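You operate a simulated robot arm through the tools that you are given. There is no shell and no other tool. Be economical: measure what you need, move in short steps, check, and stop when the job is done.

You run a simulated two-armed robot. Do the job below in one go: nothing can be reset, and whatever is moved stays where it is left.

TASK
Open the elevator door and crank the dented brown cup to the marks.
Fine: Free both door nuts. The marks are the yellow bands beside the door. Then set the pawl lever in.

It is judged by the outcome, as a careful person would: the job done as asked, and still so three seconds after it is handed in. It fails if anything else is knocked over, pushed out of place, dropped, spilled or broken.

THE ROBOT
Two 6-joint arms with three-finger grippers on one trunk, on a base that drives. Base frame: it is fixed to the floor where the robot stands at the start and does not move with it; the origin is under the middle of the robot, x ahead of it, y to its left, z up; the surface under the hand at the start is at about z = 260. Units: mm, rad, N and s.
The left shoulder is at the start at [40, 148, 1370], the right one opposite. Places, roughly: base bearing grease cup [400, 400, 300]; base flap latch [600, -200, 300]; blue cup bolt [700, 200, 1300]; blue tension wheel [400, 300, 300]; blue wheel lock nut [400, 100, 300]; drawer nut [600, -400, 300]; elevator crank [500, 200, 800]; elevator door [600, 200, 1300]; gear oil knob [500, 200, 900]; green cup bolt [700, 200, 900]; grid nut [800, -300, 1000]; lower door nut [600, 0, 1200]; orange cup bolt [700, 200, 600]; orange tension wheel [500, -100, 300]; orange wheel lock nut [500, 0, 300]; pawl lever [600, 0, 900]. Payload 2.69 kg a hand.
The TCP of each hand is the grasp point between the finger pads, 29 mm short of the fingertips. In the tool frame z runs along the fingers and y along their closing line. The gripper opens to 120 mm. The gripper's body begins 78 mm behind the TCP.
Orientation is that of the tool frame in the base frame, as a unit quaternion [w, x, y, z]. With the fingers straight down and closing along the base's y, the tool's x points along the base's -x, its y along +y and its z along -z.

THE INTERFACE
- The arms move only by the tool play_rows. It takes "left_plan", "right_plan" or both (then of equal length, played together; a hand with none holds still); each is one flat list of numbers, 7 for each row, row after row: the shift along the tool's x, y, z in cm, then the turn, a rotation vector about the tool's x, y, z in rad, then the gripper command, from -1 (fully open) to 1 (shut), values between in proportion. In form: [x, y, z, ax, ay, az, fingers, x, y, z, ax, ay, az, fingers, ...]. A call has 1 to 10 rows; each row is the pose to reach, as a shift and turn from the pose commanded when the call began, along the tool's axes at that moment. Each row takes 0.2 s and may step no farther than 50 mm and 0.15 rad from the row before; otherwise, or with a gripper value out of range, the whole call is refused. Where a pose cannot be reached the arm comes as near as it can. A force on the tool above 50 N (or 10 N above the force at the start of the call, whichever is more), or a blocked arm, ends the call early, and 0.2 s more pass. Each finger halts on what it meets, pressing with about 25 N; the grip force reading is that of the motor and also rises with nothing between the fingers. The clock runs only during rows and for 0.2 s after the last one: add rows that repeat a pose to give the fingers time. It gives the time, the measured TCP pose, the force on the tool (base axes), the opening and the grip force at its end, in the units of the frame above (readings bear some noise), with the torque about the TCP (base axes, N m) and any sound that the robot's microphone picked up.
- Cameras (640 x 400 px; columns grow to the right, rows downward): "scene" is now at [100.5, 26.8, 1592.8]; the picture's right is [0.32, -0.95, 0.00], its down [-0.62, -0.21, -0.75] and it looks along [0.72, 0.24, -0.66] (base axes); focal length 262 px, centre (320, 200). "left" rides on the left gripper at [63, 0, -104] in its tool frame; the picture's right is [0.00, 1.00, 0.00], its down [-0.83, 0.00, -0.56] and it looks along [-0.56, 0.00, 0.83] (tool axes); focal length 275 px, centre (320, 200). "right" rides on the right gripper at [63, 0, -104] in its tool frame; the picture's right is [0.00, 1.00, 0.00], its down [-0.83, 0.00, -0.56] and it looks along [-0.56, 0.00, 0.83] (tool axes); focal length 275 px, centre (320, 200). There is no depth. A picture from a camera that has moved, and an enlarged one, comes with that camera's place and axes in the base frame and with its lens.
- camera(camera): a new picture of that camera. It takes no simulated time.
- raise_lower(by): slides the trunk up (or, below 0, down) by that many mm; the arms and the scene camera ride with it, the base frame stays. It gives what a move gives, with no picture.
- base_move(legs): drives the robot by 1 to 6 legs, each [ahead, turn to the left] in mm and rad, along the robot's own axes; the way and the turn of a leg run together, so that a leg with both is an arc; at most 1500 mm and 3.142 rad a leg. The arms and the cameras ride along, it lands a little off, and it stops where it bumps. It gives what a move gives.
- head_to(pan, tilt): turns the head with the scene camera to pan (to the left, within 1.501 rad either way) and tilt (down, from -0.506 to 1.204), counted from straight ahead of the robot. It gives what a move gives.
- close_up(camera, box): a new picture of the part [left, top, right, bottom] of that camera's present view, enlarged. It takes no simulated time.
- finish_job(): hands the job in; it is judged then, once.

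Work in short steps. Places have to be worked out from the pictures, the camera data and where the tool is seen: move nearer, look again, correct. Check each grasp and each placing, and mend what went wrong. You have 120 turns and 108 pictures in all, those below and enlarged ones among them. Open the grippers and draw the arms clear of the work before you hand the job in, unless the task says otherwise; then end with one line.

The tools are called after "Emit:" as a command line: name --argument value ..., lists and objects as JSON in quotes. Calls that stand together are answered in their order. play_rows: Moves the arms, as the interface text tells. Its arguments: {"type":"object","properties":{"left_plan":{"type":"array"},"right_plan":{"type":"array"}},"required":[]} The other tools are called the same way: raise_lower (by) slides the trunk up or down; base_move (legs) drives the base; head_to (pan, tilt) turns the head that bears the scene camera; camera (camera) takes a picture; close_up (camera, box) takes an enlarged picture of a part of a camera's view; finish_job () hands the job in.

At the start:

```text
t: 0.0
left_eef_pos: [414.9, 350.9, 999.1]
left_tool_rot: [-0.001, 0.0, 1.0, 0.001]
left_contact_force: [-0.1, -0.6, -1.1]
left_torque: [0.01, 0.0, -0.03]
left_gripper_width: 119.8
left_finger_force: 0.0
right_eef_pos: [492.0, -80.4, 999.6]
right_tool_rot: [0.0, 0.001, 1.0, 0.001]
right_contact_force: [0.1, 1.0, -0.6]
right_torque: [0.03, 0.02, 0.0]
right_gripper_width: 120.2
right_finger_force: 0.0
trunk travel left (down, up): [-497.0, 0.0]
robot x, y, heading: [1.1, -0.2, -0.0]
head pan, tilt: [0.323, 0.716]
```

scene: 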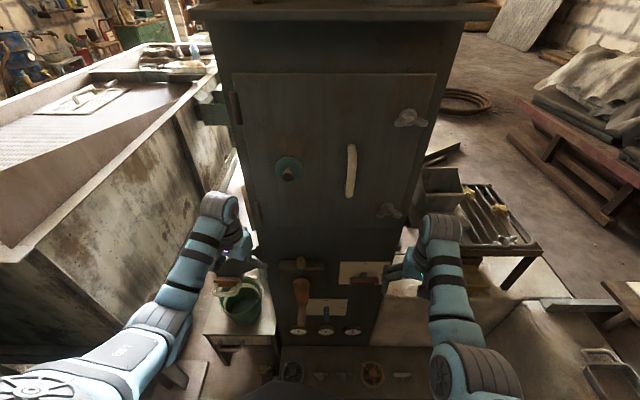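
right: 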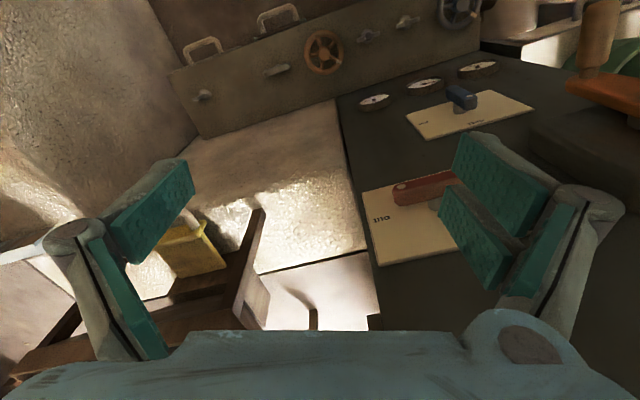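
left: 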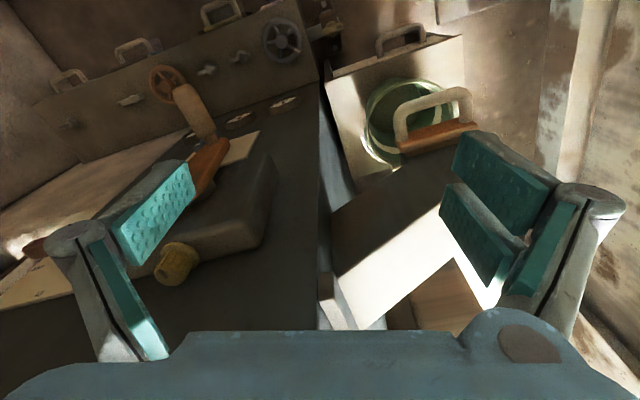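

The elevator casing stands ahead with its door, two wing nuts on the right edge, a handle, and the crank and pawl lever below. I look closer at the door and at the controls.

Emit:
close_up --camera "scene" --box '[210, 60, 460, 230]'

Emit:
close_up --camera "scene" --box '[240, 230, 440, 370]'

Emit:
close_up --camera "right" --box '[340, 40, 640, 280]'

```text
2.35 times, centred on (335, 145) of scene
camera zoom: at [100.5, 26.8, 1592.8], right [0.32, -0.95, 0.0], down [-0.62, -0.21, -0.75], along [0.72, 0.24, -0.66], focal length 618 px, centre (285, 329)
```

zoom: 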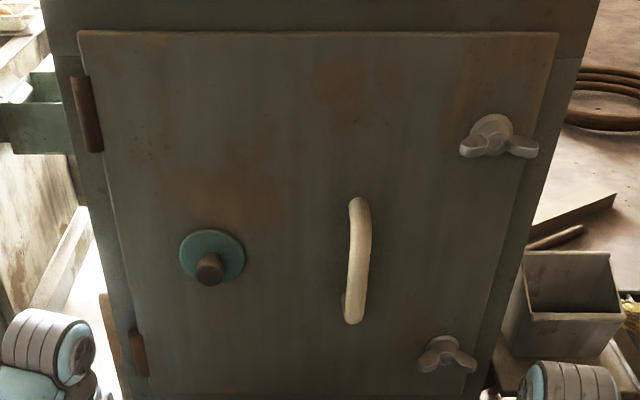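

```text
2.86 times, centred on (340, 300) of scene
camera zoom: at [100.5, 26.8, 1592.8], right [0.32, -0.95, 0.0], down [-0.62, -0.21, -0.75], along [0.72, 0.24, -0.66], focal length 750 px, centre (263, -86)
```

zoom: 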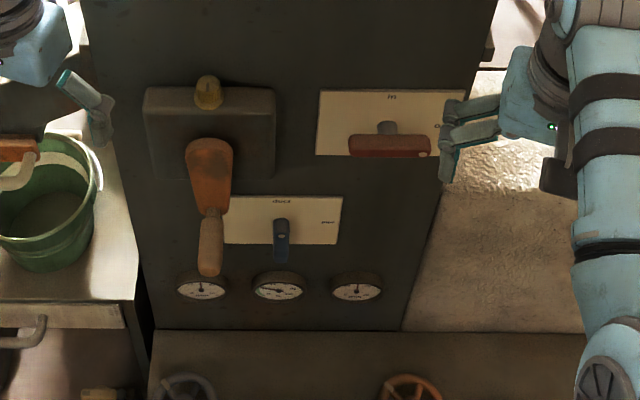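

```text
1.67 times, centred on (490, 160) of right
camera zoom: at [429.6, -83.5, 1102.8], right [0.0, 1.0, 0.0], down [0.83, 0.0, 0.56], along [0.56, 0.0, -0.83], focal length 459 px, centre (37, 267)
```

zoom: 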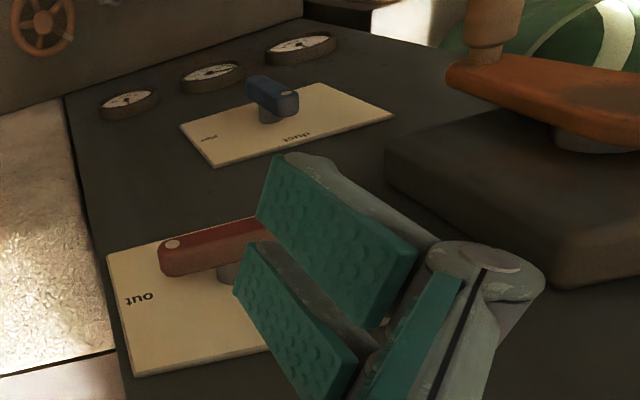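

The casing face is yawed about 0.32 rad, so I'll turn the robot square to it. First I draw both hands up and back and pitch the tools forward.

Emit:
play_rows --right_plan '[1, -0.5, -3, 0, 0, 0, -1, 2, -1, -6, 0, -0.15, 0, -1, 3, -1.5, -9, 0, -0.3, 0, -1, 4, -2, -11, 0, -0.45, 0, -1, 5, -2.5, -13, 0, -0.6, 0, -1, 6, -3, -15, 0, -0.75, 0, -1, 7, -3.5, -15, 0, -0.9, 0, -1, 8, -4, -15, 0, -1.05, 0, -1, 9, -4, -15, 0, -1.2, 0, -1, 10, -4, -15, 0, -1.35, 0, -1]' --left_plan '[0.5, -1, -3, 0, 0, 0, -1, 1, -2, -6, 0, -0.15, 0, -1, 1.5, -3, -9, 0, -0.3, 0, -1, 2, -4, -11, 0, -0.45, 0, -1, 2.5, -5, -13, 0, -0.6, 0, -1, 3, -6, -15, 0, -0.75, 0, -1, 3.5, -7, -15, 0, -0.9, 0, -1, 4, -8, -15, 0, -1.05, 0, -1, 4, -9, -15, 0, -1.2, 0, -1, 4, -10, -15, 0, -1.35, 0, -1]'

```text
t: 1.2
left_eef_pos: [388.4, 301.4, 1127.3]
left_tool_rot: [0.294, -0.002, 0.956, 0.001]
left_contact_force: [1.1, 0.3, -0.1]
left_torque: [-0.01, -0.02, -0.04]
left_gripper_width: 119.8
left_finger_force: 0.0
left hand out of reach, approached as far as the arm can: row 1, 2, 3, 6
right_eef_pos: [481.4, -189.7, 1170.2]
right_tool_rot: [0.345, 0.011, 0.936, -0.067]
right_contact_force: [-0.2, -0.9, -0.2]
right_torque: [0.01, -0.02, -0.02]
right_gripper_width: 119.8
right_finger_force: 0.1
right hand out of reach, approached as far as the arm can: row 3, 4, 5, 6
trunk travel left (down, up): [-497.0, 0.0]
robot x, y, heading: [-0.8, 3.9, -0.001]
head pan, tilt: [0.323, 0.716]
stopped in row 6 (right hand): the arm was blocked; the commanded pose is now the measured one
```

The right arm ran into a limit. I look at the scene before going on.

Emit:
camera --camera "scene"

```text
101 pictures are left
camera scene: at [97.5, 28.0, 1593.0], right [0.32, -0.95, 0.0], down [-0.62, -0.21, -0.76], along [0.72, 0.24, -0.66], focal length 262 px, centre (320, 200)
```

scene: 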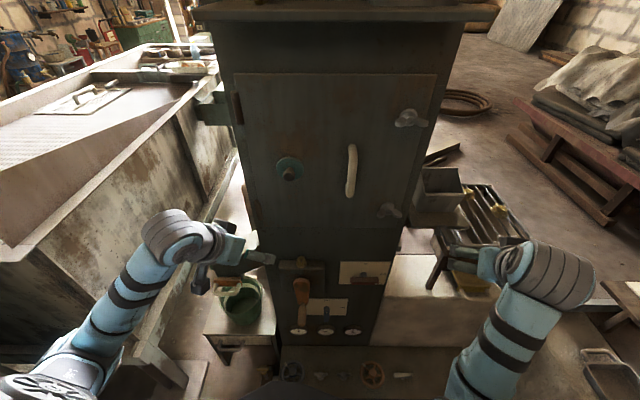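

The arms look clear of everything around them. I back off a little and turn square to the casing.

Emit:
base_move --legs '[[-80, 0], [0, 0.323]]'

Emit:
play_rows --right_plan '[0, 0, 0, 0, -0.1, 0, -1, 0, 0, 0, 0, -0.2, 0, -1, 0, 0, 0, 0, -0.3, 0, -1, 0, 0, 0, 0, -0.4, 0, -1, 0, 0, 0, 0, -0.5, 0, -1, 0, 0, 0, 0, -0.6, 0, -1]' --left_plan '[0, 0, 0, 0, -0.1, 0, -1, 0, 0, 0, 0, -0.2, 0, -1, 0, 0, 0, 0, -0.3, 0, -1, 0, 0, 0, 0, -0.4, 0, -1, 0, 0, 0, 0, -0.5, 0, -1, 0, 0, 0, 0, -0.6, 0, -1]'

```text
t: 3.3
left_eef_pos: [189.0, 409.7, 1126.1]
left_tool_rot: [0.29, -0.157, 0.943, 0.048]
left_contact_force: [-1.3, -0.5, 0.3]
left_torque: [-0.02, 0.0, 0.03]
left_gripper_width: 119.8
left_finger_force: 0.1
right_eef_pos: [433.8, -25.9, 1167.8]
right_tool_rot: [0.348, -0.143, 0.926, -0.01]
right_contact_force: [-0.8, -0.1, 0.1]
right_torque: [-0.01, 0.01, 0.0]
right_gripper_width: 120.0
right_finger_force: 0.0
trunk travel left (down, up): [-497.0, 0.0]
robot x, y, heading: [-78.8, 1.4, 0.329]
head pan, tilt: [0.323, 0.716]
```

```text
t: 4.1
left_eef_pos: [189.2, 409.4, 1126.3]
left_tool_rot: [0.416, -0.15, 0.894, 0.07]
left_contact_force: [0.4, -0.1, -0.2]
left_torque: [-0.04, 0.0, -0.04]
left_gripper_width: 120.1
left_finger_force: 0.0
right_eef_pos: [468.9, -29.9, 1252.1]
right_tool_rot: [0.556, -0.131, 0.821, 0.0]
right_contact_force: [-0.3, 0.7, -0.3]
right_torque: [-0.01, 0.01, 0.0]
right_gripper_width: 119.8
right_finger_force: 0.0
trunk travel left (down, up): [-497.0, 0.0]
robot x, y, heading: [-82.2, 1.7, 0.329]
head pan, tilt: [0.323, 0.716]
stopped in row 3 (right hand): the arm was blocked; the commanded pose is now the measured one
```

Turned square. The right hand is nearly level; I bring it up and forward while finishing the pitch, and do the left alike.

Emit:
play_rows --right_plan '[-3, 0, 1, 0, 0, 0, -1, -6, 0, 2, 0, -0.1, 0, -1, -9, 0, 2.5, 0, -0.2, 0, -1, -9.7, 0, 2.5, 0, -0.3, 0, -1, -9.7, 0, 2.5, 0, -0.4, 0, -1]' --left_plan '[-3, 0, -1, 0, 0, 0, -1, -6, 0, -2, 0, -0.1, 0, -1, -9, 0, -2, 0, -0.2, 0, -1, -12, 0, -2, 0, -0.3, 0, -1, -14, 0, -2, 0, -0.4, 0, -1]'

Emit:
camera --camera "right"

Emit:
head_to --pan 0.0 --tilt 0.5

Emit:
camera --camera "scene"

```text
t: 5.3
left_eef_pos: [259.5, 432.2, 1244.8]
left_tool_rot: [0.586, -0.133, 0.793, 0.099]
left_contact_force: [1.1, 0.4, 0.0]
left_torque: [0.04, -0.01, -0.04]
left_gripper_width: 120.0
left_finger_force: 0.1
left hand out of reach, approached as far as the arm can: row 2
right_eef_pos: [526.9, -3.4, 1327.7]
right_tool_rot: [0.706, -0.128, 0.696, 0.028]
right_contact_force: [0.3, -0.2, 0.2]
right_torque: [0.02, 0.01, 0.01]
right_gripper_width: 119.7
right_finger_force: 0.0
trunk travel left (down, up): [-497.0, 0.0]
robot x, y, heading: [-80.9, 0.5, 0.326]
head pan, tilt: [0.323, 0.716]
```

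```text
100 pictures are left
camera right: at [427.2, -36.5, 1265.0], right [-0.22, 0.96, -0.14], down [-0.57, -0.01, 0.82], along [0.79, 0.26, 0.55], focal length 275 px, centre (320, 200)
```

right: 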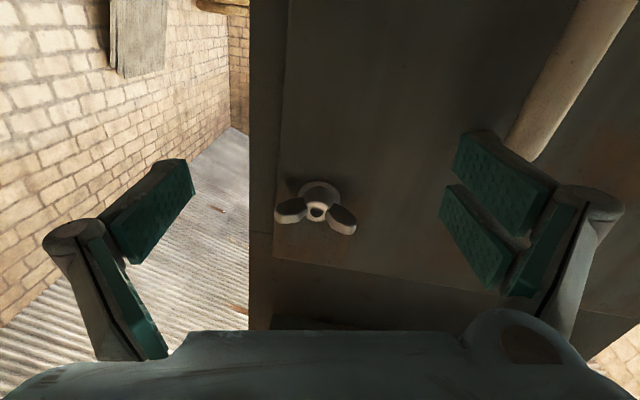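

```text
t: 6.2
left_eef_pos: [256.5, 434.1, 1245.2]
left_tool_rot: [0.585, -0.133, 0.794, 0.098]
left_contact_force: [-0.3, -0.2, -0.6]
left_torque: [-0.01, 0.01, 0.0]
left_gripper_width: 119.8
left_finger_force: 0.0
right_eef_pos: [525.9, -1.8, 1328.0]
right_tool_rot: [0.706, -0.127, 0.696, 0.028]
right_contact_force: [-0.6, 0.9, 0.1]
right_torque: [0.02, 0.0, 0.01]
right_gripper_width: 119.9
right_finger_force: 0.1
trunk travel left (down, up): [-497.0, 0.0]
robot x, y, heading: [-80.5, 3.1, 0.33]
head pan, tilt: [0.0, 0.499]
```

```text
99 pictures are left
camera scene: at [23.7, 35.8, 1611.8], right [0.32, -0.95, 0.0], down [-0.45, -0.16, -0.88], along [0.83, 0.28, -0.48], focal length 262 px, centre (320, 200)
```

scene: 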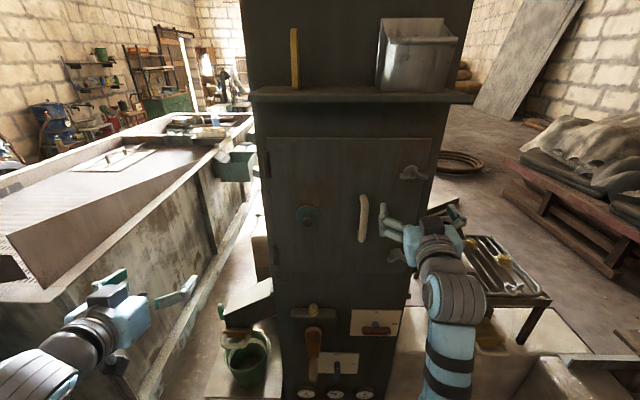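

Triangulating from both views puts the upper nut near [594, 17, 1387] and the lower near [594, 16, 1154]. I take a close look at the nut.

Emit:
close_up --camera "right" --box '[260, 160, 380, 260]'

Emit:
close_up --camera "scene" --box '[260, 120, 460, 280]'

```text
4.00 times, centred on (320, 210) of right
camera zoom: at [426.6, -36.4, 1265.3], right [-0.22, 0.96, -0.15], down [-0.57, 0.0, 0.82], along [0.79, 0.26, 0.55], focal length 1101 px, centre (320, 160)
```

zoom: 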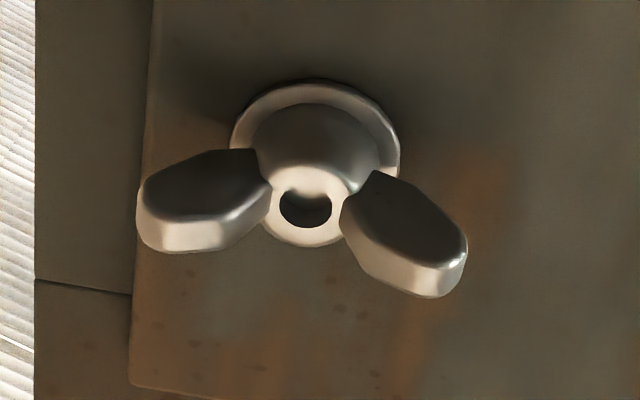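

```text
2.50 times, centred on (360, 200) of scene
camera zoom: at [23.7, 35.8, 1611.8], right [0.32, -0.95, 0.0], down [-0.45, -0.16, -0.88], along [0.83, 0.28, -0.48], focal length 656 px, centre (220, 200)
```

zoom: 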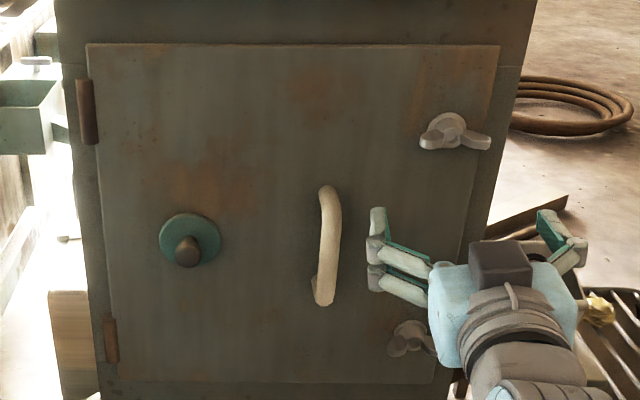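

Wings lie level, about 72 mm tip to tip, hub about 27 mm. I raise the right hand opposite the nut and correct the yaw, then roll so the fingers close vertically.

Emit:
play_rows --right_plan '[-3, -0.6, 0, -0.06, 0, 0, -1, -5.8, -1.26, 0.1, -0.11, 0, 0, -1]'

Emit:
play_rows --right_plan '[0, 0, 0, 0, 0, 0.15, -1, 0, 0, 0, 0, 0, 0.3, -1, 0, 0, 0, 0, 0, 0.45, -0.6, 0, 0, 0, 0, 0, 0.6, -0.4, 0, 0, 0, 0, 0, 0.75, -0.2, 0, 0, 0, 0, 0, 0.9, 0, 0, 0, 0, 0, 0, 1.05, 0, 0, 0, 0, 0, 0, 1.2, 0, 0, 0, 0, 0, 0, 1.35, 0, 0, 0, 0, 0, 0, 1.5, 0]'

```text
t: 6.8
left_eef_pos: [259.3, 432.2, 1244.9]
left_tool_rot: [0.585, -0.132, 0.794, 0.098]
left_contact_force: [0.6, 0.6, 0.7]
left_torque: [0.01, -0.02, -0.01]
left_gripper_width: 120.1
left_finger_force: 0.0
right_eef_pos: [528.3, -7.6, 1386.8]
right_tool_rot: [0.697, -0.167, 0.694, 0.067]
right_contact_force: [0.1, 0.4, -0.5]
right_torque: [0.03, -0.02, 0.0]
right_gripper_width: 119.8
right_finger_force: 0.0
trunk travel left (down, up): [-497.0, 0.0]
robot x, y, heading: [-84.1, -1.5, 0.327]
head pan, tilt: [0.0, 0.499]
```

```text
t: 9.0
left_eef_pos: [258.1, 432.7, 1244.2]
left_tool_rot: [0.586, -0.132, 0.794, 0.097]
left_contact_force: [0.4, 0.1, -0.8]
left_torque: [0.0, -0.01, 0.0]
left_gripper_width: 120.1
left_finger_force: 0.0
right_eef_pos: [528.2, -7.7, 1387.7]
right_tool_rot: [0.465, 0.35, 0.621, 0.525]
right_contact_force: [-0.6, 0.4, 0.1]
right_torque: [-0.02, -0.01, -0.02]
right_gripper_width: 60.1
right_finger_force: 0.0
trunk travel left (down, up): [-497.0, 0.0]
robot x, y, heading: [-79.1, -0.3, 0.331]
head pan, tilt: [0.0, 0.499]
```

Aim direction matches the face normal and the fingers are 0.2 rad short of vertical. I add that roll and look.

Emit:
play_rows --right_plan '[0, 0, 0, 0, 0, 0.1, 0, 0, 0, 0, 0, 0, 0.2, 0]'

Emit:
camera --camera "right"

Emit:
close_up --camera "scene" --box '[360, 130, 480, 230]'

```text
t: 9.6
left_eef_pos: [259.2, 434.1, 1245.7]
left_tool_rot: [0.585, -0.133, 0.794, 0.099]
left_contact_force: [-0.3, 1.5, 0.6]
left_torque: [0.0, -0.02, -0.02]
left_gripper_width: 120.2
left_finger_force: 0.1
right_eef_pos: [529.1, -7.0, 1388.5]
right_tool_rot: [0.409, 0.412, 0.583, 0.569]
right_contact_force: [-0.8, 1.3, -0.9]
right_torque: [-0.02, -0.01, 0.0]
right_gripper_width: 60.0
right_finger_force: 0.1
trunk travel left (down, up): [-497.0, 0.0]
robot x, y, heading: [-81.5, 0.3, 0.333]
head pan, tilt: [0.0, 0.499]
```

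```text
96 pictures are left
camera right: at [410.6, 16.2, 1388.0], right [0.01, 0.02, 1.0], down [-0.25, -0.97, 0.02], along [0.97, -0.26, -0.01], focal length 275 px, centre (320, 200)
```

right: 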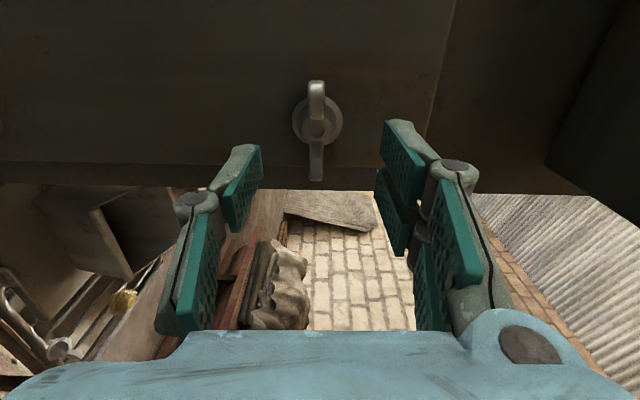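

```text
4.00 times, centred on (420, 180) of scene
camera zoom: at [23.8, 35.9, 1611.9], right [0.32, -0.95, 0.0], down [-0.45, -0.16, -0.88], along [0.83, 0.28, -0.48], focal length 1050 px, centre (-80, 280)
```

zoom: 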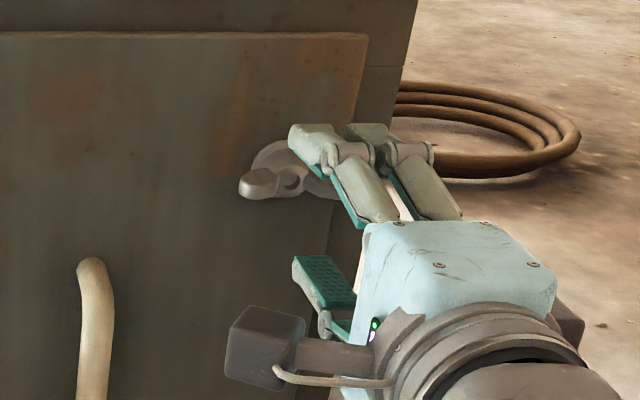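

The nut is centred between the fingers in height and within about 2 mm sideways. I advance 50 mm toward it.

Emit:
play_rows --right_plan '[0, 0, 1.5, 0, 0, 0, 0, 0, 0, 3, 0, 0, 0, 0, 0, 0, 4, 0, 0, 0, 0, 0, 0, 5, 0, 0, 0, 0]'

Emit:
camera --camera "right"

Emit:
close_up --camera "scene" --box '[360, 130, 480, 230]'

```text
t: 10.6
left_eef_pos: [258.3, 431.6, 1245.1]
left_tool_rot: [0.585, -0.133, 0.794, 0.098]
left_contact_force: [0.9, -0.4, 0.5]
left_torque: [0.02, -0.03, 0.03]
left_gripper_width: 119.8
left_finger_force: 0.1
right_eef_pos: [576.1, 10.0, 1385.1]
right_tool_rot: [0.41, 0.411, 0.583, 0.568]
right_contact_force: [-0.6, -0.4, -1.4]
right_torque: [0.04, -0.05, -0.05]
right_gripper_width: 60.3
right_finger_force: 0.1
trunk travel left (down, up): [-497.0, 0.0]
robot x, y, heading: [-83.0, 1.4, 0.328]
head pan, tilt: [0.0, 0.499]
```

```text
94 pictures are left
camera right: at [457.0, 33.2, 1386.1], right [0.01, 0.02, 1.0], down [-0.26, -0.97, 0.02], along [0.97, -0.26, -0.01], focal length 275 px, centre (320, 200)
```

right: 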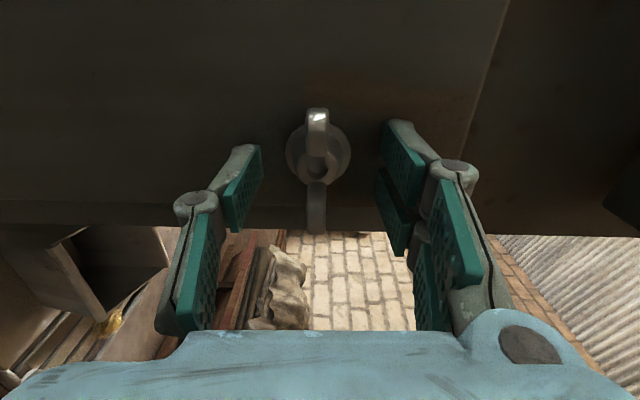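

```text
4.00 times, centred on (420, 180) of scene
camera zoom: at [23.3, 35.8, 1611.9], right [0.32, -0.95, 0.0], down [-0.45, -0.16, -0.88], along [0.83, 0.28, -0.48], focal length 1050 px, centre (-80, 280)
```

zoom: 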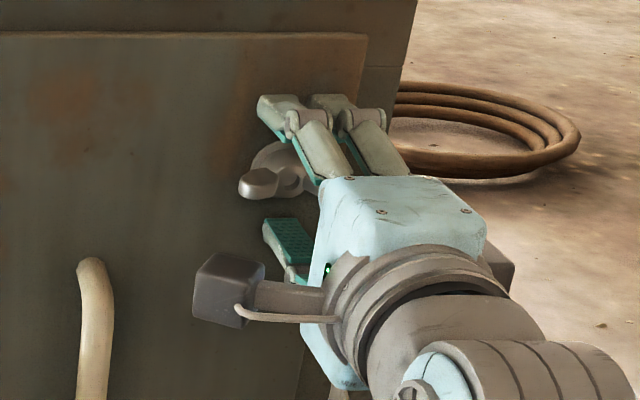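

Fingertips are about 10 mm past the nut's front. I go 8 mm deeper and close.

Emit:
play_rows --right_plan '[0, 0, 0.4, 0, 0, 0, 0, 0, 0, 0.8, 0, 0, 0, 0, 0, 0, 0.8, 0, 0, 0, 1, 0, 0, 0.8, 0, 0, 0, 1, 0, 0, 0.8, 0, 0, 0, 1]'

Emit:
camera --camera "right"

```text
t: 11.8
left_eef_pos: [253.0, 431.3, 1248.1]
left_tool_rot: [0.587, -0.132, 0.793, 0.097]
left_contact_force: [0.0, -0.4, 0.2]
left_torque: [0.02, 0.01, -0.03]
left_gripper_width: 120.0
left_finger_force: 0.0
right_eef_pos: [574.9, 9.1, 1385.9]
right_tool_rot: [0.408, 0.414, 0.585, 0.566]
right_contact_force: [-20.5, -4.4, -4.5]
right_torque: [0.03, -0.08, 0.09]
right_gripper_width: 24.4
right_finger_force: 45.0
trunk travel left (down, up): [-497.0, 0.0]
robot x, y, heading: [-86.0, -0.6, 0.324]
head pan, tilt: [0.0, 0.499]
stopped in row 5 (right hand): the force on the tool passed its limit at 52 N (the readings are from after the stop); the commanded pose is now the measured one
```

```text
92 pictures are left
camera right: at [456.3, 32.7, 1386.3], right [0.02, 0.02, 1.0], down [-0.25, -0.97, 0.03], along [0.97, -0.25, -0.01], focal length 275 px, centre (320, 200)
```

right: 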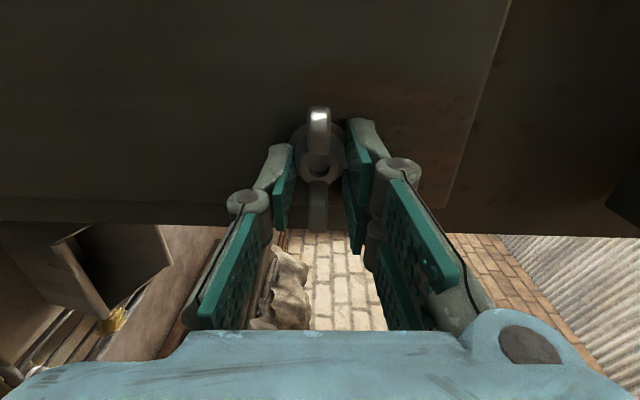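

The hub is held (24 mm). I turn it counter-clockwise, which is negative about the tool z.

Emit:
play_rows --right_plan '[0, 0, 0, 0, 0, -0.14, 1, 0, 0, 0, 0, 0, -0.28, 1, 0, 0, 0, 0, 0, -0.42, 1, 0, 0, 0, 0, 0, -0.56, 1, 0, 0, 0, 0, 0, -0.7, 1, 0, 0, 0, 0, 0, -0.84, 1, 0, 0, 0, 0, 0, -0.98, 1, 0, 0, 0, 0, 0, -1.12, 1, 0, 0, 0, 0, 0, -1.26, 1, 0, 0, 0, 0, 0, -1.4, 1]'

Emit:
camera --camera "right"

```text
t: 14.0
left_eef_pos: [250.7, 433.5, 1247.0]
left_tool_rot: [0.588, -0.134, 0.792, 0.098]
left_contact_force: [-0.2, -0.3, -0.8]
left_torque: [-0.01, -0.02, 0.03]
left_gripper_width: 120.2
left_finger_force: 0.0
right_eef_pos: [573.2, 11.9, 1388.9]
right_tool_rot: [0.68, -0.062, 0.711, 0.167]
right_contact_force: [-4.6, 0.9, 32.9]
right_torque: [0.1, -0.16, 0.12]
right_gripper_width: 24.2
right_finger_force: 44.8
trunk travel left (down, up): [-497.0, 0.0]
robot x, y, heading: [-80.6, 0.9, 0.329]
head pan, tilt: [0.0, 0.499]
```

```text
91 pictures are left
camera right: at [471.7, -15.2, 1327.5], right [-0.32, 0.94, 0.15], down [-0.47, -0.29, 0.83], along [0.82, 0.2, 0.53], focal length 275 px, centre (320, 200)
```

right: 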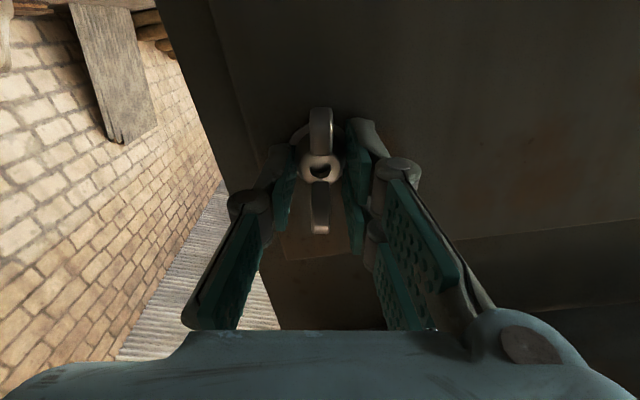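

The nut turned with the fingers. I continue another 1.4 rad, easing up 2 mm to relieve the side load.

Emit:
play_rows --right_plan '[-0.2, 0, 0, 0, 0, -0.14, 1, -0.2, 0, 0, 0, 0, -0.28, 1, -0.2, 0, 0, 0, 0, -0.42, 1, -0.2, 0, 0, 0, 0, -0.56, 1, -0.2, 0, 0, 0, 0, -0.7, 1, -0.2, 0, 0, 0, 0, -0.84, 1, -0.2, 0, 0, 0, 0, -0.98, 1, -0.2, 0, 0, 0, 0, -1.12, 1, -0.2, 0, 0, 0, 0, -1.26, 1, -0.2, 0, 0, 0, 0, -1.4, 1]'

Emit:
camera --camera "right"

```text
t: 15.7
left_eef_pos: [248.2, 434.0, 1247.2]
left_tool_rot: [0.587, -0.134, 0.792, 0.098]
left_contact_force: [0.8, 0.2, 0.1]
left_torque: [-0.01, 0.01, -0.02]
left_gripper_width: 120.0
left_finger_force: 0.1
right_eef_pos: [571.2, 15.5, 1383.5]
right_tool_rot: [0.674, -0.398, 0.6, -0.166]
right_contact_force: [-27.1, 8.6, -9.3]
right_torque: [2.03, 0.05, -0.16]
right_gripper_width: 41.2
right_finger_force: 45.3
trunk travel left (down, up): [-497.0, 0.0]
robot x, y, heading: [-83.7, -2.5, 0.329]
head pan, tilt: [0.0, 0.499]
stopped in row 8 (right hand): the force on the tool passed its limit at 55 N (the readings are from after the stop); the commanded pose is now the measured one
```

```text
90 pictures are left
camera right: at [488.5, -65.0, 1344.7], right [-0.25, 0.63, -0.74], down [-0.71, 0.4, 0.58], along [0.66, 0.67, 0.34], focal length 275 px, centre (320, 200)
```

right: 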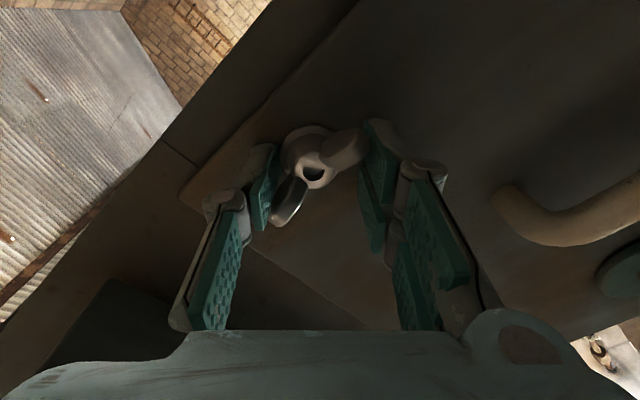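

The nut stopped with its wings vertical, a quarter turn, and the fingers slipped over it: that is its stop. I open and back off to verify.

Emit:
play_rows --right_plan '[0, 0, 0, 0, 0, 0, -0.3, 0, 0, 0, 0, 0, 0, -0.3, 0, 0, 0, 0, 0, 0, -0.3, 0, 0, -2.5, 0, 0, 0.1, -0.3, 0, 0, -5, 0, 0, 0.2, -0.3, 0, 0, -8, 0, 0, 0.2, -0.3]'

Emit:
camera --camera "right"

```text
t: 17.1
left_eef_pos: [256.0, 434.0, 1246.0]
left_tool_rot: [0.585, -0.133, 0.794, 0.099]
left_contact_force: [-0.3, -0.3, 0.0]
left_torque: [0.03, 0.02, -0.02]
left_gripper_width: 120.0
left_finger_force: 0.0
right_eef_pos: [504.9, -14.1, 1382.5]
right_tool_rot: [0.685, -0.335, 0.639, -0.102]
right_contact_force: [0.9, 0.1, 0.4]
right_torque: [-0.02, 0.01, -0.04]
right_gripper_width: 77.8
right_finger_force: 0.0
trunk travel left (down, up): [-497.0, 0.0]
robot x, y, heading: [-80.6, 0.7, 0.331]
head pan, tilt: [0.0, 0.499]
```

```text
89 pictures are left
camera right: at [417.2, -85.1, 1335.6], right [-0.29, 0.75, -0.59], down [-0.66, 0.29, 0.69], along [0.69, 0.59, 0.41], focal length 275 px, centre (320, 200)
```

right: 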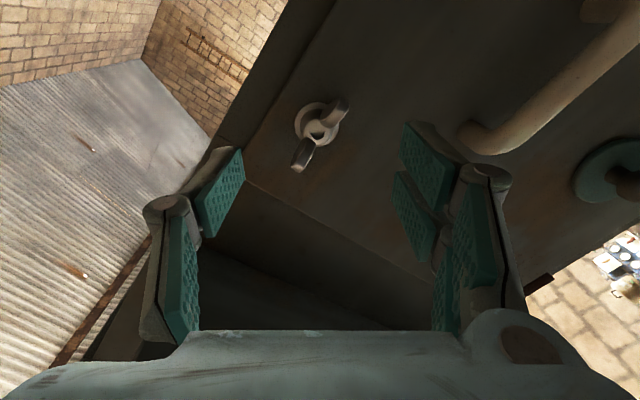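

The wings now stand parallel to the door edge, so the upper nut is free. I roll the right fingers back toward vertical and bring the left hand inward so the trunk can be lowered.

Emit:
play_rows --right_plan '[0, 0, 0, 0, 0, 0.15, 0, 0, 0, 0, 0, 0, 0.3, 0, 0, 0, 0, 0, 0, 0.45, 0, 0, 0, 0, 0, 0, 0.6, 0, 0, 0, 0, 0, 0, 0.75, 0, 0, 0, 0, 0, 0, 0.9, 0, 0, 0, 0, 0, 0, 1.05, 0, 0, 0, 0, 0, 0, 1.2, 0, 0, 0, 0, 0, 0, 1.35, 0, 0, 0, 0, 0, 0, 1.5, 0]' --left_plan '[0, -1, 0, 0, -0.05, 0, -1, 0, -2, 0, 0, -0.1, 0, -1, 0, -3, 0, 0, -0.15, 0, -1, 0, -4, 0, 0, -0.2, 0, -1, 0, -5, 0, 0, -0.25, 0, -1, 0, -6, 0, 0, -0.3, 0, -1, 0, -7, 0, 0, -0.3, 0, -1, 0, -8, 0, 0, -0.3, 0, -1, 0, -9, 0, 0, -0.3, 0, -1, 0, -10, 0, 0, -0.3, 0, -1]'

Emit:
play_rows --right_plan '[0, 0, 0, 0, 0, 0.14, 0, 0, 0, 0, 0, 0, 0.28, 0, 0, 0, 0, 0, 0, 0.42, 0, 0, 0, 0, 0, 0, 0.56, 0, 0, 0, 0, 0, 0, 0.7, 0]'

```text
t: 19.3
left_eef_pos: [290.4, 337.7, 1245.4]
left_tool_rot: [0.697, -0.116, 0.698, 0.117]
left_contact_force: [-0.5, 0.0, -0.2]
left_torque: [-0.02, -0.01, 0.03]
left_gripper_width: 119.7
left_finger_force: 0.0
right_eef_pos: [507.0, -14.1, 1382.7]
right_tool_rot: [0.569, 0.193, 0.696, 0.393]
right_contact_force: [-0.3, -0.1, -0.8]
right_torque: [0.01, -0.03, 0.01]
right_gripper_width: 60.1
right_finger_force: 0.1
trunk travel left (down, up): [-497.0, 0.0]
robot x, y, heading: [-79.2, 0.4, 0.328]
head pan, tilt: [0.0, 0.499]
```

```text
t: 20.5
left_eef_pos: [290.5, 337.8, 1245.3]
left_tool_rot: [0.697, -0.116, 0.698, 0.117]
left_contact_force: [0.5, 0.1, -0.8]
left_torque: [-0.02, -0.02, 0.03]
left_gripper_width: 120.0
left_finger_force: 0.0
right_eef_pos: [506.9, -14.9, 1383.2]
right_tool_rot: [0.4, 0.419, 0.588, 0.565]
right_contact_force: [0.0, 0.0, 0.7]
right_torque: [0.0, 0.02, -0.01]
right_gripper_width: 60.0
right_finger_force: 0.0
trunk travel left (down, up): [-497.0, 0.0]
robot x, y, heading: [-84.5, -2.4, 0.334]
head pan, tilt: [0.0, 0.499]
```

Now I lower the trunk so the right hand comes level with the lower nut (about z 1154).

Emit:
raise_lower --by -229

Emit:
camera --camera "right"

Emit:
camera --camera "scene"

```text
t: 22.9
left_eef_pos: [289.7, 338.5, 1017.8]
left_tool_rot: [0.697, -0.116, 0.698, 0.118]
left_contact_force: [-0.2, -0.6, 0.0]
left_torque: [-0.04, 0.02, 0.02]
left_gripper_width: 119.7
left_finger_force: 0.1
right_eef_pos: [507.3, -15.5, 1153.5]
right_tool_rot: [0.401, 0.419, 0.588, 0.564]
right_contact_force: [-0.2, 0.5, -0.4]
right_torque: [-0.02, 0.02, 0.02]
right_gripper_width: 59.9
right_finger_force: 0.0
trunk travel left (down, up): [-268.0, 229.0]
robot x, y, heading: [-87.1, 0.3, 0.333]
head pan, tilt: [0.0, 0.499]
```

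```text
88 pictures are left
camera right: at [388.9, 8.9, 1157.4], right [0.04, 0.02, 1.0], down [-0.25, -0.97, 0.03], along [0.97, -0.25, -0.03], focal length 275 px, centre (320, 200)
```

right: 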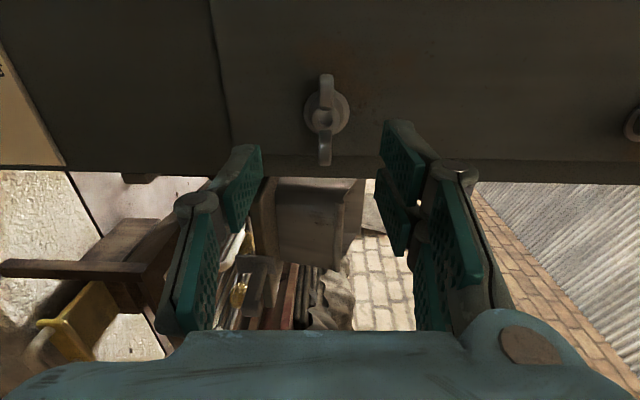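

```text
87 pictures are left
camera scene: at [23.1, 35.8, 1383.5], right [0.32, -0.95, 0.0], down [-0.45, -0.16, -0.88], along [0.83, 0.28, -0.48], focal length 262 px, centre (320, 200)
```

scene: 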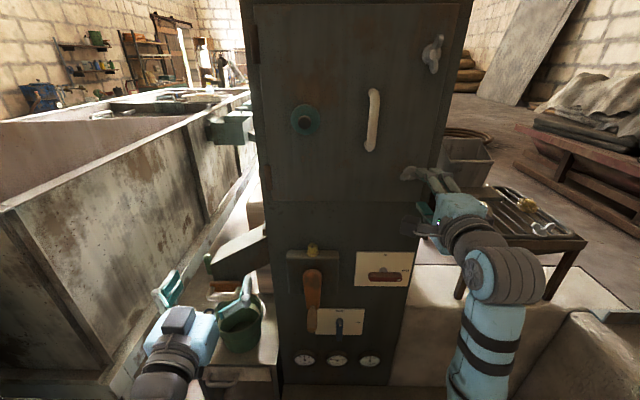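

The lower nut sits at about [594, 18, 1155]. I level the tool slightly and advance 75 mm to straddle it.

Emit:
play_rows --right_plan '[0.3, 0.15, 2, -0.043, 0, 0, 0, 0.3, 0.15, 4, -0.043, 0, 0, 0, 0.3, 0.15, 6, -0.043, 0, 0, 0, 0.3, 0.15, 7.5, -0.043, 0, 0, 0]'

Emit:
camera --camera "right"

```text
t: 23.9
left_eef_pos: [287.8, 338.0, 1017.8]
left_tool_rot: [0.698, -0.116, 0.697, 0.117]
left_contact_force: [0.3, -0.3, 0.3]
left_torque: [0.02, 0.02, 0.05]
left_gripper_width: 120.1
left_finger_force: 0.0
right_eef_pos: [575.0, 11.8, 1153.0]
right_tool_rot: [0.41, 0.409, 0.576, 0.577]
right_contact_force: [0.5, 0.3, 0.0]
right_torque: [-0.04, -0.01, 0.01]
right_gripper_width: 59.9
right_finger_force: 0.0
trunk travel left (down, up): [-268.0, 229.0]
robot x, y, heading: [-81.9, 1.8, 0.328]
head pan, tilt: [0.0, 0.499]
```

```text
86 pictures are left
camera right: at [456.4, 35.8, 1151.1], right [-0.01, 0.0, 1.0], down [-0.25, -0.97, 0.0], along [0.97, -0.25, 0.01], focal length 275 px, centre (320, 200)
```

right: 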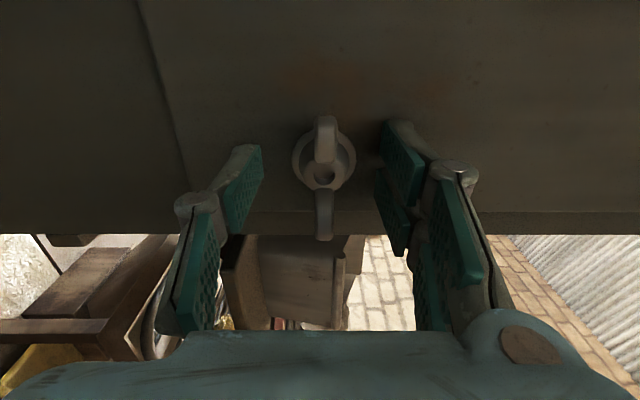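

Well placed. I close on the hub and then turn it counter-clockwise.

Emit:
play_rows --right_plan '[0, 0.2, 0.2, 0, 0, 0, 0.3, 0, 0.2, 0.2, 0, 0, 0, 1, 0, 0.2, 0.2, 0, 0, 0, 1, 0, 0.2, 0.2, 0, 0, 0, 1]'

Emit:
play_rows --right_plan '[0, 0, 0, 0, 0, -0.14, 1, 0, 0, 0, 0, 0, -0.28, 1, 0, 0, 0, 0, 0, -0.42, 1, 0, 0, 0, 0, 0, -0.56, 1, 0, 0, 0, 0, 0, -0.7, 1, 0, 0, 0, 0, 0, -0.84, 1, 0, 0, 0, 0, 0, -0.98, 1, 0, 0, 0, 0, 0, -1.12, 1, 0, 0, 0, 0, 0, -1.26, 1, 0, 0, 0, 0, 0, -1.4, 1]'

Emit:
play_rows --right_plan '[0, 0, 0, 0, 0, -0.1, 1, 0, 0, 0, 0, 0, -0.2, 1, 0, 0, 0, 0, 0, -0.3, 1, 0, 0, 0, 0, 0, -0.4, 1]'

Emit:
camera --camera "right"

```text
t: 24.9
left_eef_pos: [285.9, 336.2, 1018.2]
left_tool_rot: [0.699, -0.116, 0.696, 0.118]
left_contact_force: [0.3, -0.2, -0.4]
left_torque: [-0.01, 0.01, 0.0]
left_gripper_width: 120.1
left_finger_force: 0.0
right_eef_pos: [573.4, 12.2, 1155.2]
right_tool_rot: [0.41, 0.41, 0.577, 0.576]
right_contact_force: [-27.3, -6.7, -18.6]
right_torque: [-0.17, 0.37, -0.92]
right_gripper_width: 24.5
right_finger_force: 45.1
trunk travel left (down, up): [-268.0, 229.0]
robot x, y, heading: [-81.9, 0.6, 0.329]
head pan, tilt: [0.0, 0.499]
```

```text
t: 25.7
left_eef_pos: [285.6, 337.0, 1018.5]
left_tool_rot: [0.699, -0.115, 0.696, 0.117]
left_contact_force: [-0.1, 0.4, 0.1]
left_torque: [-0.01, -0.01, -0.01]
left_gripper_width: 120.1
left_finger_force: 0.0
right_eef_pos: [574.8, 11.7, 1155.5]
right_tool_rot: [0.518, 0.283, 0.649, 0.479]
right_contact_force: [-17.5, -4.6, -1.9]
right_torque: [-0.01, 0.24, 0.34]
right_gripper_width: 24.5
right_finger_force: 44.7
trunk travel left (down, up): [-268.0, 229.0]
robot x, y, heading: [-80.8, -2.4, 0.329]
head pan, tilt: [0.0, 0.499]
stopped in row 4 (right hand): the force on the tool passed its limit at 50 N (the readings are from after the stop); the commanded pose is now the measured one
```

```text
t: 26.7
left_eef_pos: [286.1, 337.4, 1020.5]
left_tool_rot: [0.699, -0.116, 0.696, 0.117]
left_contact_force: [-0.1, -0.6, -0.8]
left_torque: [0.02, -0.01, 0.0]
left_gripper_width: 119.8
left_finger_force: 0.0
right_eef_pos: [574.4, 12.1, 1156.2]
right_tool_rot: [0.604, 0.148, 0.692, 0.367]
right_contact_force: [-20.0, -5.7, -1.6]
right_torque: [-0.26, 0.89, 0.66]
right_gripper_width: 24.3
right_finger_force: 45.2
trunk travel left (down, up): [-268.0, 229.0]
robot x, y, heading: [-77.7, 0.4, 0.333]
head pan, tilt: [0.0, 0.499]
```

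```text
85 pictures are left
camera right: at [462.1, 16.4, 1108.7], right [-0.24, 0.69, 0.68], down [-0.34, -0.72, 0.61], along [0.91, -0.08, 0.41], focal length 275 px, centre (320, 200)
```

right: 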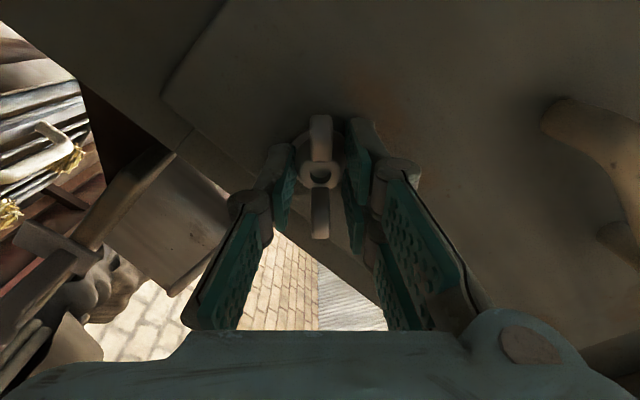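

The nut has turned about 0.8 rad with the fingers. I retreat 2 mm to relieve the push and continue.

Emit:
play_rows --right_plan '[0, 0, -0.2, 0, 0, -0.12, 1, 0, 0, -0.2, 0, 0, -0.24, 1, 0, 0, -0.2, 0, 0, -0.36, 1, 0, 0, -0.2, 0, 0, -0.48, 1, 0, 0, -0.2, 0, 0, -0.6, 1, 0, 0, -0.2, 0, 0, -0.72, 1, 0, 0, -0.2, 0, 0, -0.84, 1, 0, 0, -0.2, 0, 0, -0.94, 1]'

Emit:
camera --camera "right"

```text
t: 28.5
left_eef_pos: [287.4, 337.1, 1018.0]
left_tool_rot: [0.698, -0.116, 0.697, 0.118]
left_contact_force: [0.5, 0.4, -0.6]
left_torque: [0.0, 0.02, 0.0]
left_gripper_width: 120.1
left_finger_force: 0.1
right_eef_pos: [573.6, 12.7, 1154.1]
right_tool_rot: [0.704, -0.182, 0.685, 0.052]
right_contact_force: [-6.6, -3.4, 5.2]
right_torque: [1.51, -0.01, -0.51]
right_gripper_width: 24.3
right_finger_force: 44.8
trunk travel left (down, up): [-268.0, 229.0]
robot x, y, heading: [-84.6, 0.2, 0.334]
head pan, tilt: [0.0, 0.499]
```

```text
84 pictures are left
camera right: at [479.9, -35.2, 1091.6], right [-0.32, 0.93, -0.19], down [-0.57, -0.03, 0.82], along [0.75, 0.37, 0.54], focal length 275 px, centre (320, 200)
```

right: 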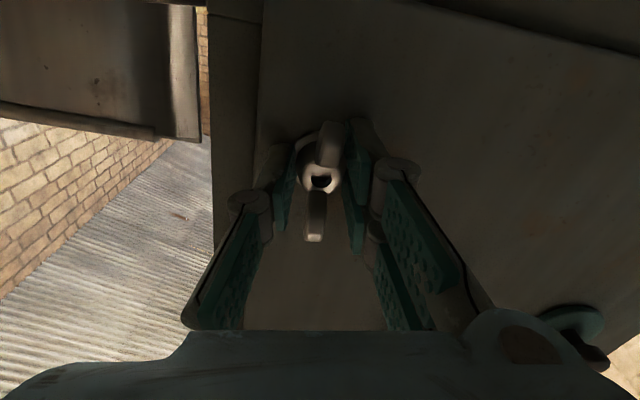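

The wings are vertical and torque has risen to 1.5 N m: it's at its stop. I open and retreat.

Emit:
play_rows --right_plan '[0, 0, 0, 0, 0, 0.1, 0, 0, 0, 0, 0, 0, 0.1, -0.3, 0, 0, 0, 0, 0, 0.1, -0.3, 0, 0, -2.5, 0, 0, 0.15, -0.3, 0, 0, -5, 0, 0, 0.2, -0.3, 0, 0, -8, 0, 0, 0.2, -0.3]'

Emit:
camera --camera "right"

Emit:
camera --camera "scene"

```text
t: 29.9
left_eef_pos: [288.7, 338.4, 1017.2]
left_tool_rot: [0.697, -0.116, 0.698, 0.117]
left_contact_force: [-1.0, -0.6, -0.5]
left_torque: [-0.01, 0.0, 0.02]
left_gripper_width: 120.1
left_finger_force: 0.1
right_eef_pos: [502.0, -15.1, 1154.4]
right_tool_rot: [0.693, -0.111, 0.701, 0.124]
right_contact_force: [-0.2, 0.5, 0.1]
right_torque: [0.0, 0.06, 0.01]
right_gripper_width: 78.0
right_finger_force: 0.0
trunk travel left (down, up): [-268.0, 229.0]
robot x, y, heading: [-81.5, -2.2, 0.333]
head pan, tilt: [0.0, 0.499]
```

```text
83 pictures are left
camera right: at [403.2, -49.6, 1090.7], right [-0.33, 0.94, 0.01], down [-0.52, -0.19, 0.83], along [0.79, 0.27, 0.55], focal length 275 px, centre (320, 200)
```

right: 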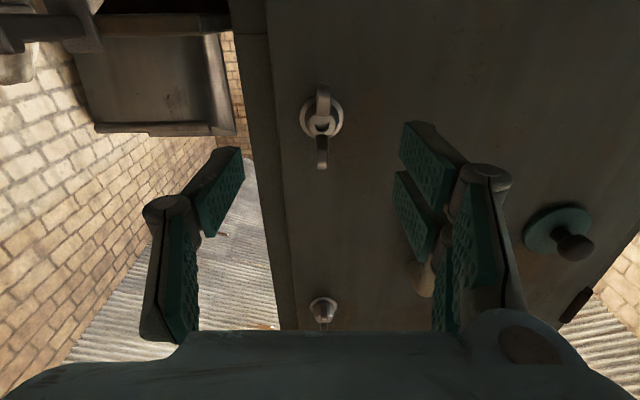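

```text
82 pictures are left
camera scene: at [22.0, 35.7, 1383.6], right [0.32, -0.95, 0.0], down [-0.45, -0.16, -0.88], along [0.83, 0.28, -0.48], focal length 262 px, centre (320, 200)
```

scene: 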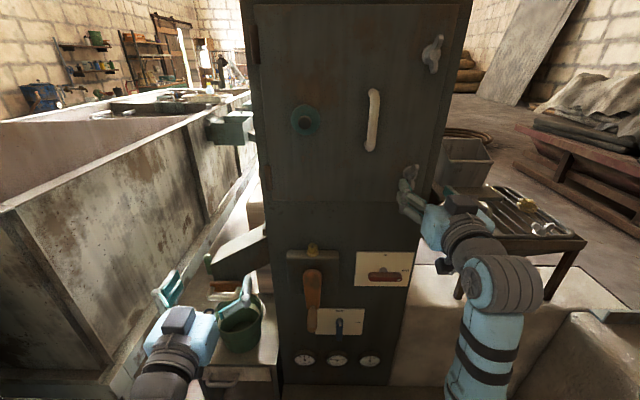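

Both nuts stand vertical and free. The handle is near [558, 110, 1273]; I raise the trunk to its height, lower and tuck the left hand below the door's swing, and look.

Emit:
raise_lower --by 119

Emit:
play_rows --right_plan '[0, 2.5, 0, 0, 0, 0, -0.4, 0, 5, 0, 0, 0, 0, -0.4, 0, 7.5, 0, 0, 0, 0, -0.4, 0, 10, 0, 0, 0, 0, -0.4, 0, 10, 0, 0, 0, 0, -0.4, 0, 10, 0, 0, 0, 0, -0.4, 0, 10, 0, 0, 0, 0, -0.4, 0, 10, 0, 0, 0, 0, -0.4]' --left_plan '[1.5, 0, 0, 0, 0.12, 0, -1, 3, 0, 0, 0, 0.24, 0, -1, 5, 0, 0, 0, 0.36, 0, -1, 7, 0, 0, 0, 0.48, 0, -1, 9, 0, 0, 0, 0.6, 0, -1, 11, 0, 0, 0, 0.72, 0, -1, 12, 0, 0, 0, 0.84, 0, -1, 12, 0, 0, 0, 0.9, 0, -1]'

Emit:
camera --camera "right"

Emit:
camera --camera "scene"

```text
t: 31.4
left_eef_pos: [289.4, 337.8, 1136.1]
left_tool_rot: [0.697, -0.116, 0.698, 0.118]
left_contact_force: [0.0, 0.5, -1.2]
left_torque: [-0.03, -0.02, 0.02]
left_gripper_width: 120.0
left_finger_force: 0.0
right_eef_pos: [503.4, -14.7, 1271.6]
right_tool_rot: [0.693, -0.112, 0.701, 0.124]
right_contact_force: [-0.7, -0.6, 0.7]
right_torque: [0.0, 0.01, 0.01]
right_gripper_width: 77.5
right_finger_force: 0.1
trunk travel left (down, up): [-387.0, 110.0]
robot x, y, heading: [-83.0, 2.0, 0.327]
head pan, tilt: [0.0, 0.499]
```

```text
t: 33.2
left_eef_pos: [288.2, 338.7, 1016.8]
left_tool_rot: [0.323, -0.156, 0.932, 0.055]
left_contact_force: [0.2, 0.3, 0.7]
left_torque: [-0.02, 0.01, 0.01]
left_gripper_width: 119.9
left_finger_force: 0.1
right_eef_pos: [498.7, 31.0, 1274.6]
right_tool_rot: [0.701, -0.117, 0.698, 0.087]
right_contact_force: [0.3, 0.0, 0.7]
right_torque: [0.0, -0.03, 0.0]
right_gripper_width: 84.1
right_finger_force: 0.0
right hand out of reach, approached as far as the arm can: row 3, 4, 5, 6, 7, 8
trunk travel left (down, up): [-387.0, 110.0]
robot x, y, heading: [-81.9, 1.0, 0.33]
head pan, tilt: [0.0, 0.499]
```

```text
81 pictures are left
camera right: at [401.6, -3.5, 1210.0], right [-0.28, 0.96, -0.05], down [-0.54, -0.12, 0.83], along [0.79, 0.26, 0.55], focal length 275 px, centre (320, 200)
```

right: 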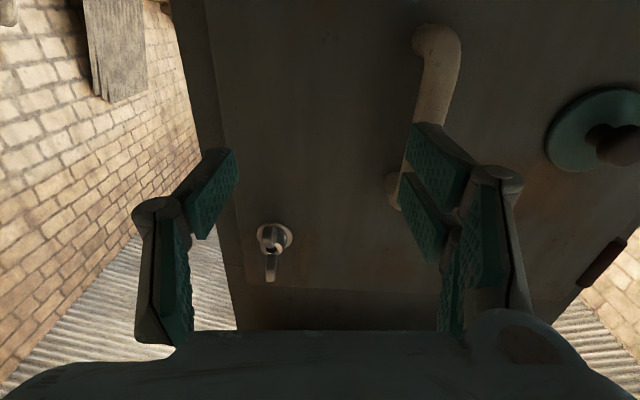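

```text
80 pictures are left
camera scene: at [23.2, 36.2, 1502.1], right [0.32, -0.95, 0.0], down [-0.45, -0.16, -0.88], along [0.83, 0.28, -0.48], focal length 262 px, centre (320, 200)
```

scene: 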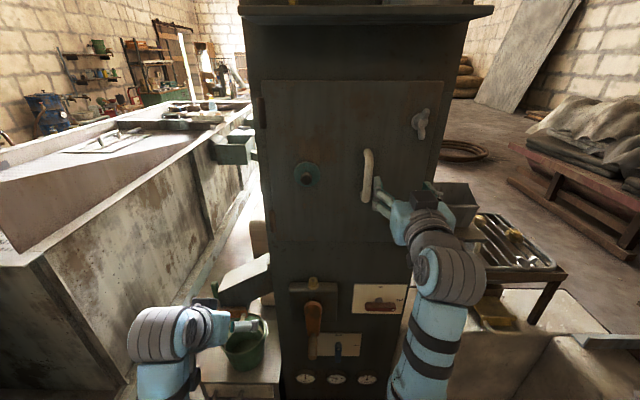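

The right hand reaches only so far inward, so I turn the base 0.12 rad left to bring it in front of the handle.

Emit:
base_move --legs '[[0, 0.12]]'

Emit:
camera --camera "right"

Emit:
camera --camera "scene"

```text
t: 34.2
left_eef_pos: [244.9, 378.9, 1016.2]
left_tool_rot: [0.32, -0.211, 0.92, 0.075]
left_contact_force: [0.5, 0.2, -0.2]
left_torque: [0.0, -0.02, -0.01]
left_gripper_width: 120.2
left_finger_force: 0.1
right_eef_pos: [492.7, 99.2, 1274.4]
right_tool_rot: [0.694, -0.159, 0.69, 0.13]
right_contact_force: [0.0, 0.0, -0.7]
right_torque: [0.0, 0.02, 0.04]
right_gripper_width: 84.0
right_finger_force: 0.1
trunk travel left (down, up): [-387.0, 110.0]
robot x, y, heading: [-82.4, 1.2, 0.452]
head pan, tilt: [0.0, 0.499]
```

```text
79 pictures are left
camera right: at [398.8, 53.6, 1209.7], right [-0.4, 0.92, -0.05], down [-0.52, -0.19, 0.83], along [0.75, 0.36, 0.55], focal length 275 px, centre (320, 200)
```

right: 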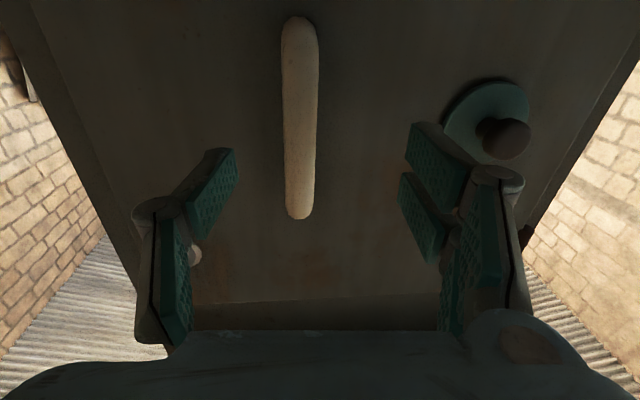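

```text
78 pictures are left
camera scene: at [18.8, 46.5, 1502.1], right [0.44, -0.9, 0.0], down [-0.43, -0.21, -0.88], along [0.79, 0.38, -0.48], focal length 262 px, centre (320, 200)
```

scene: 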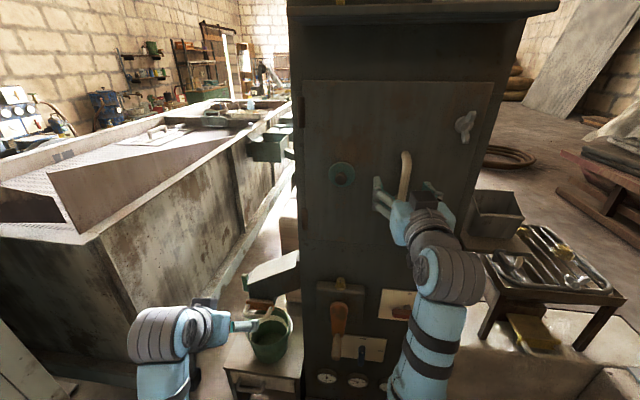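

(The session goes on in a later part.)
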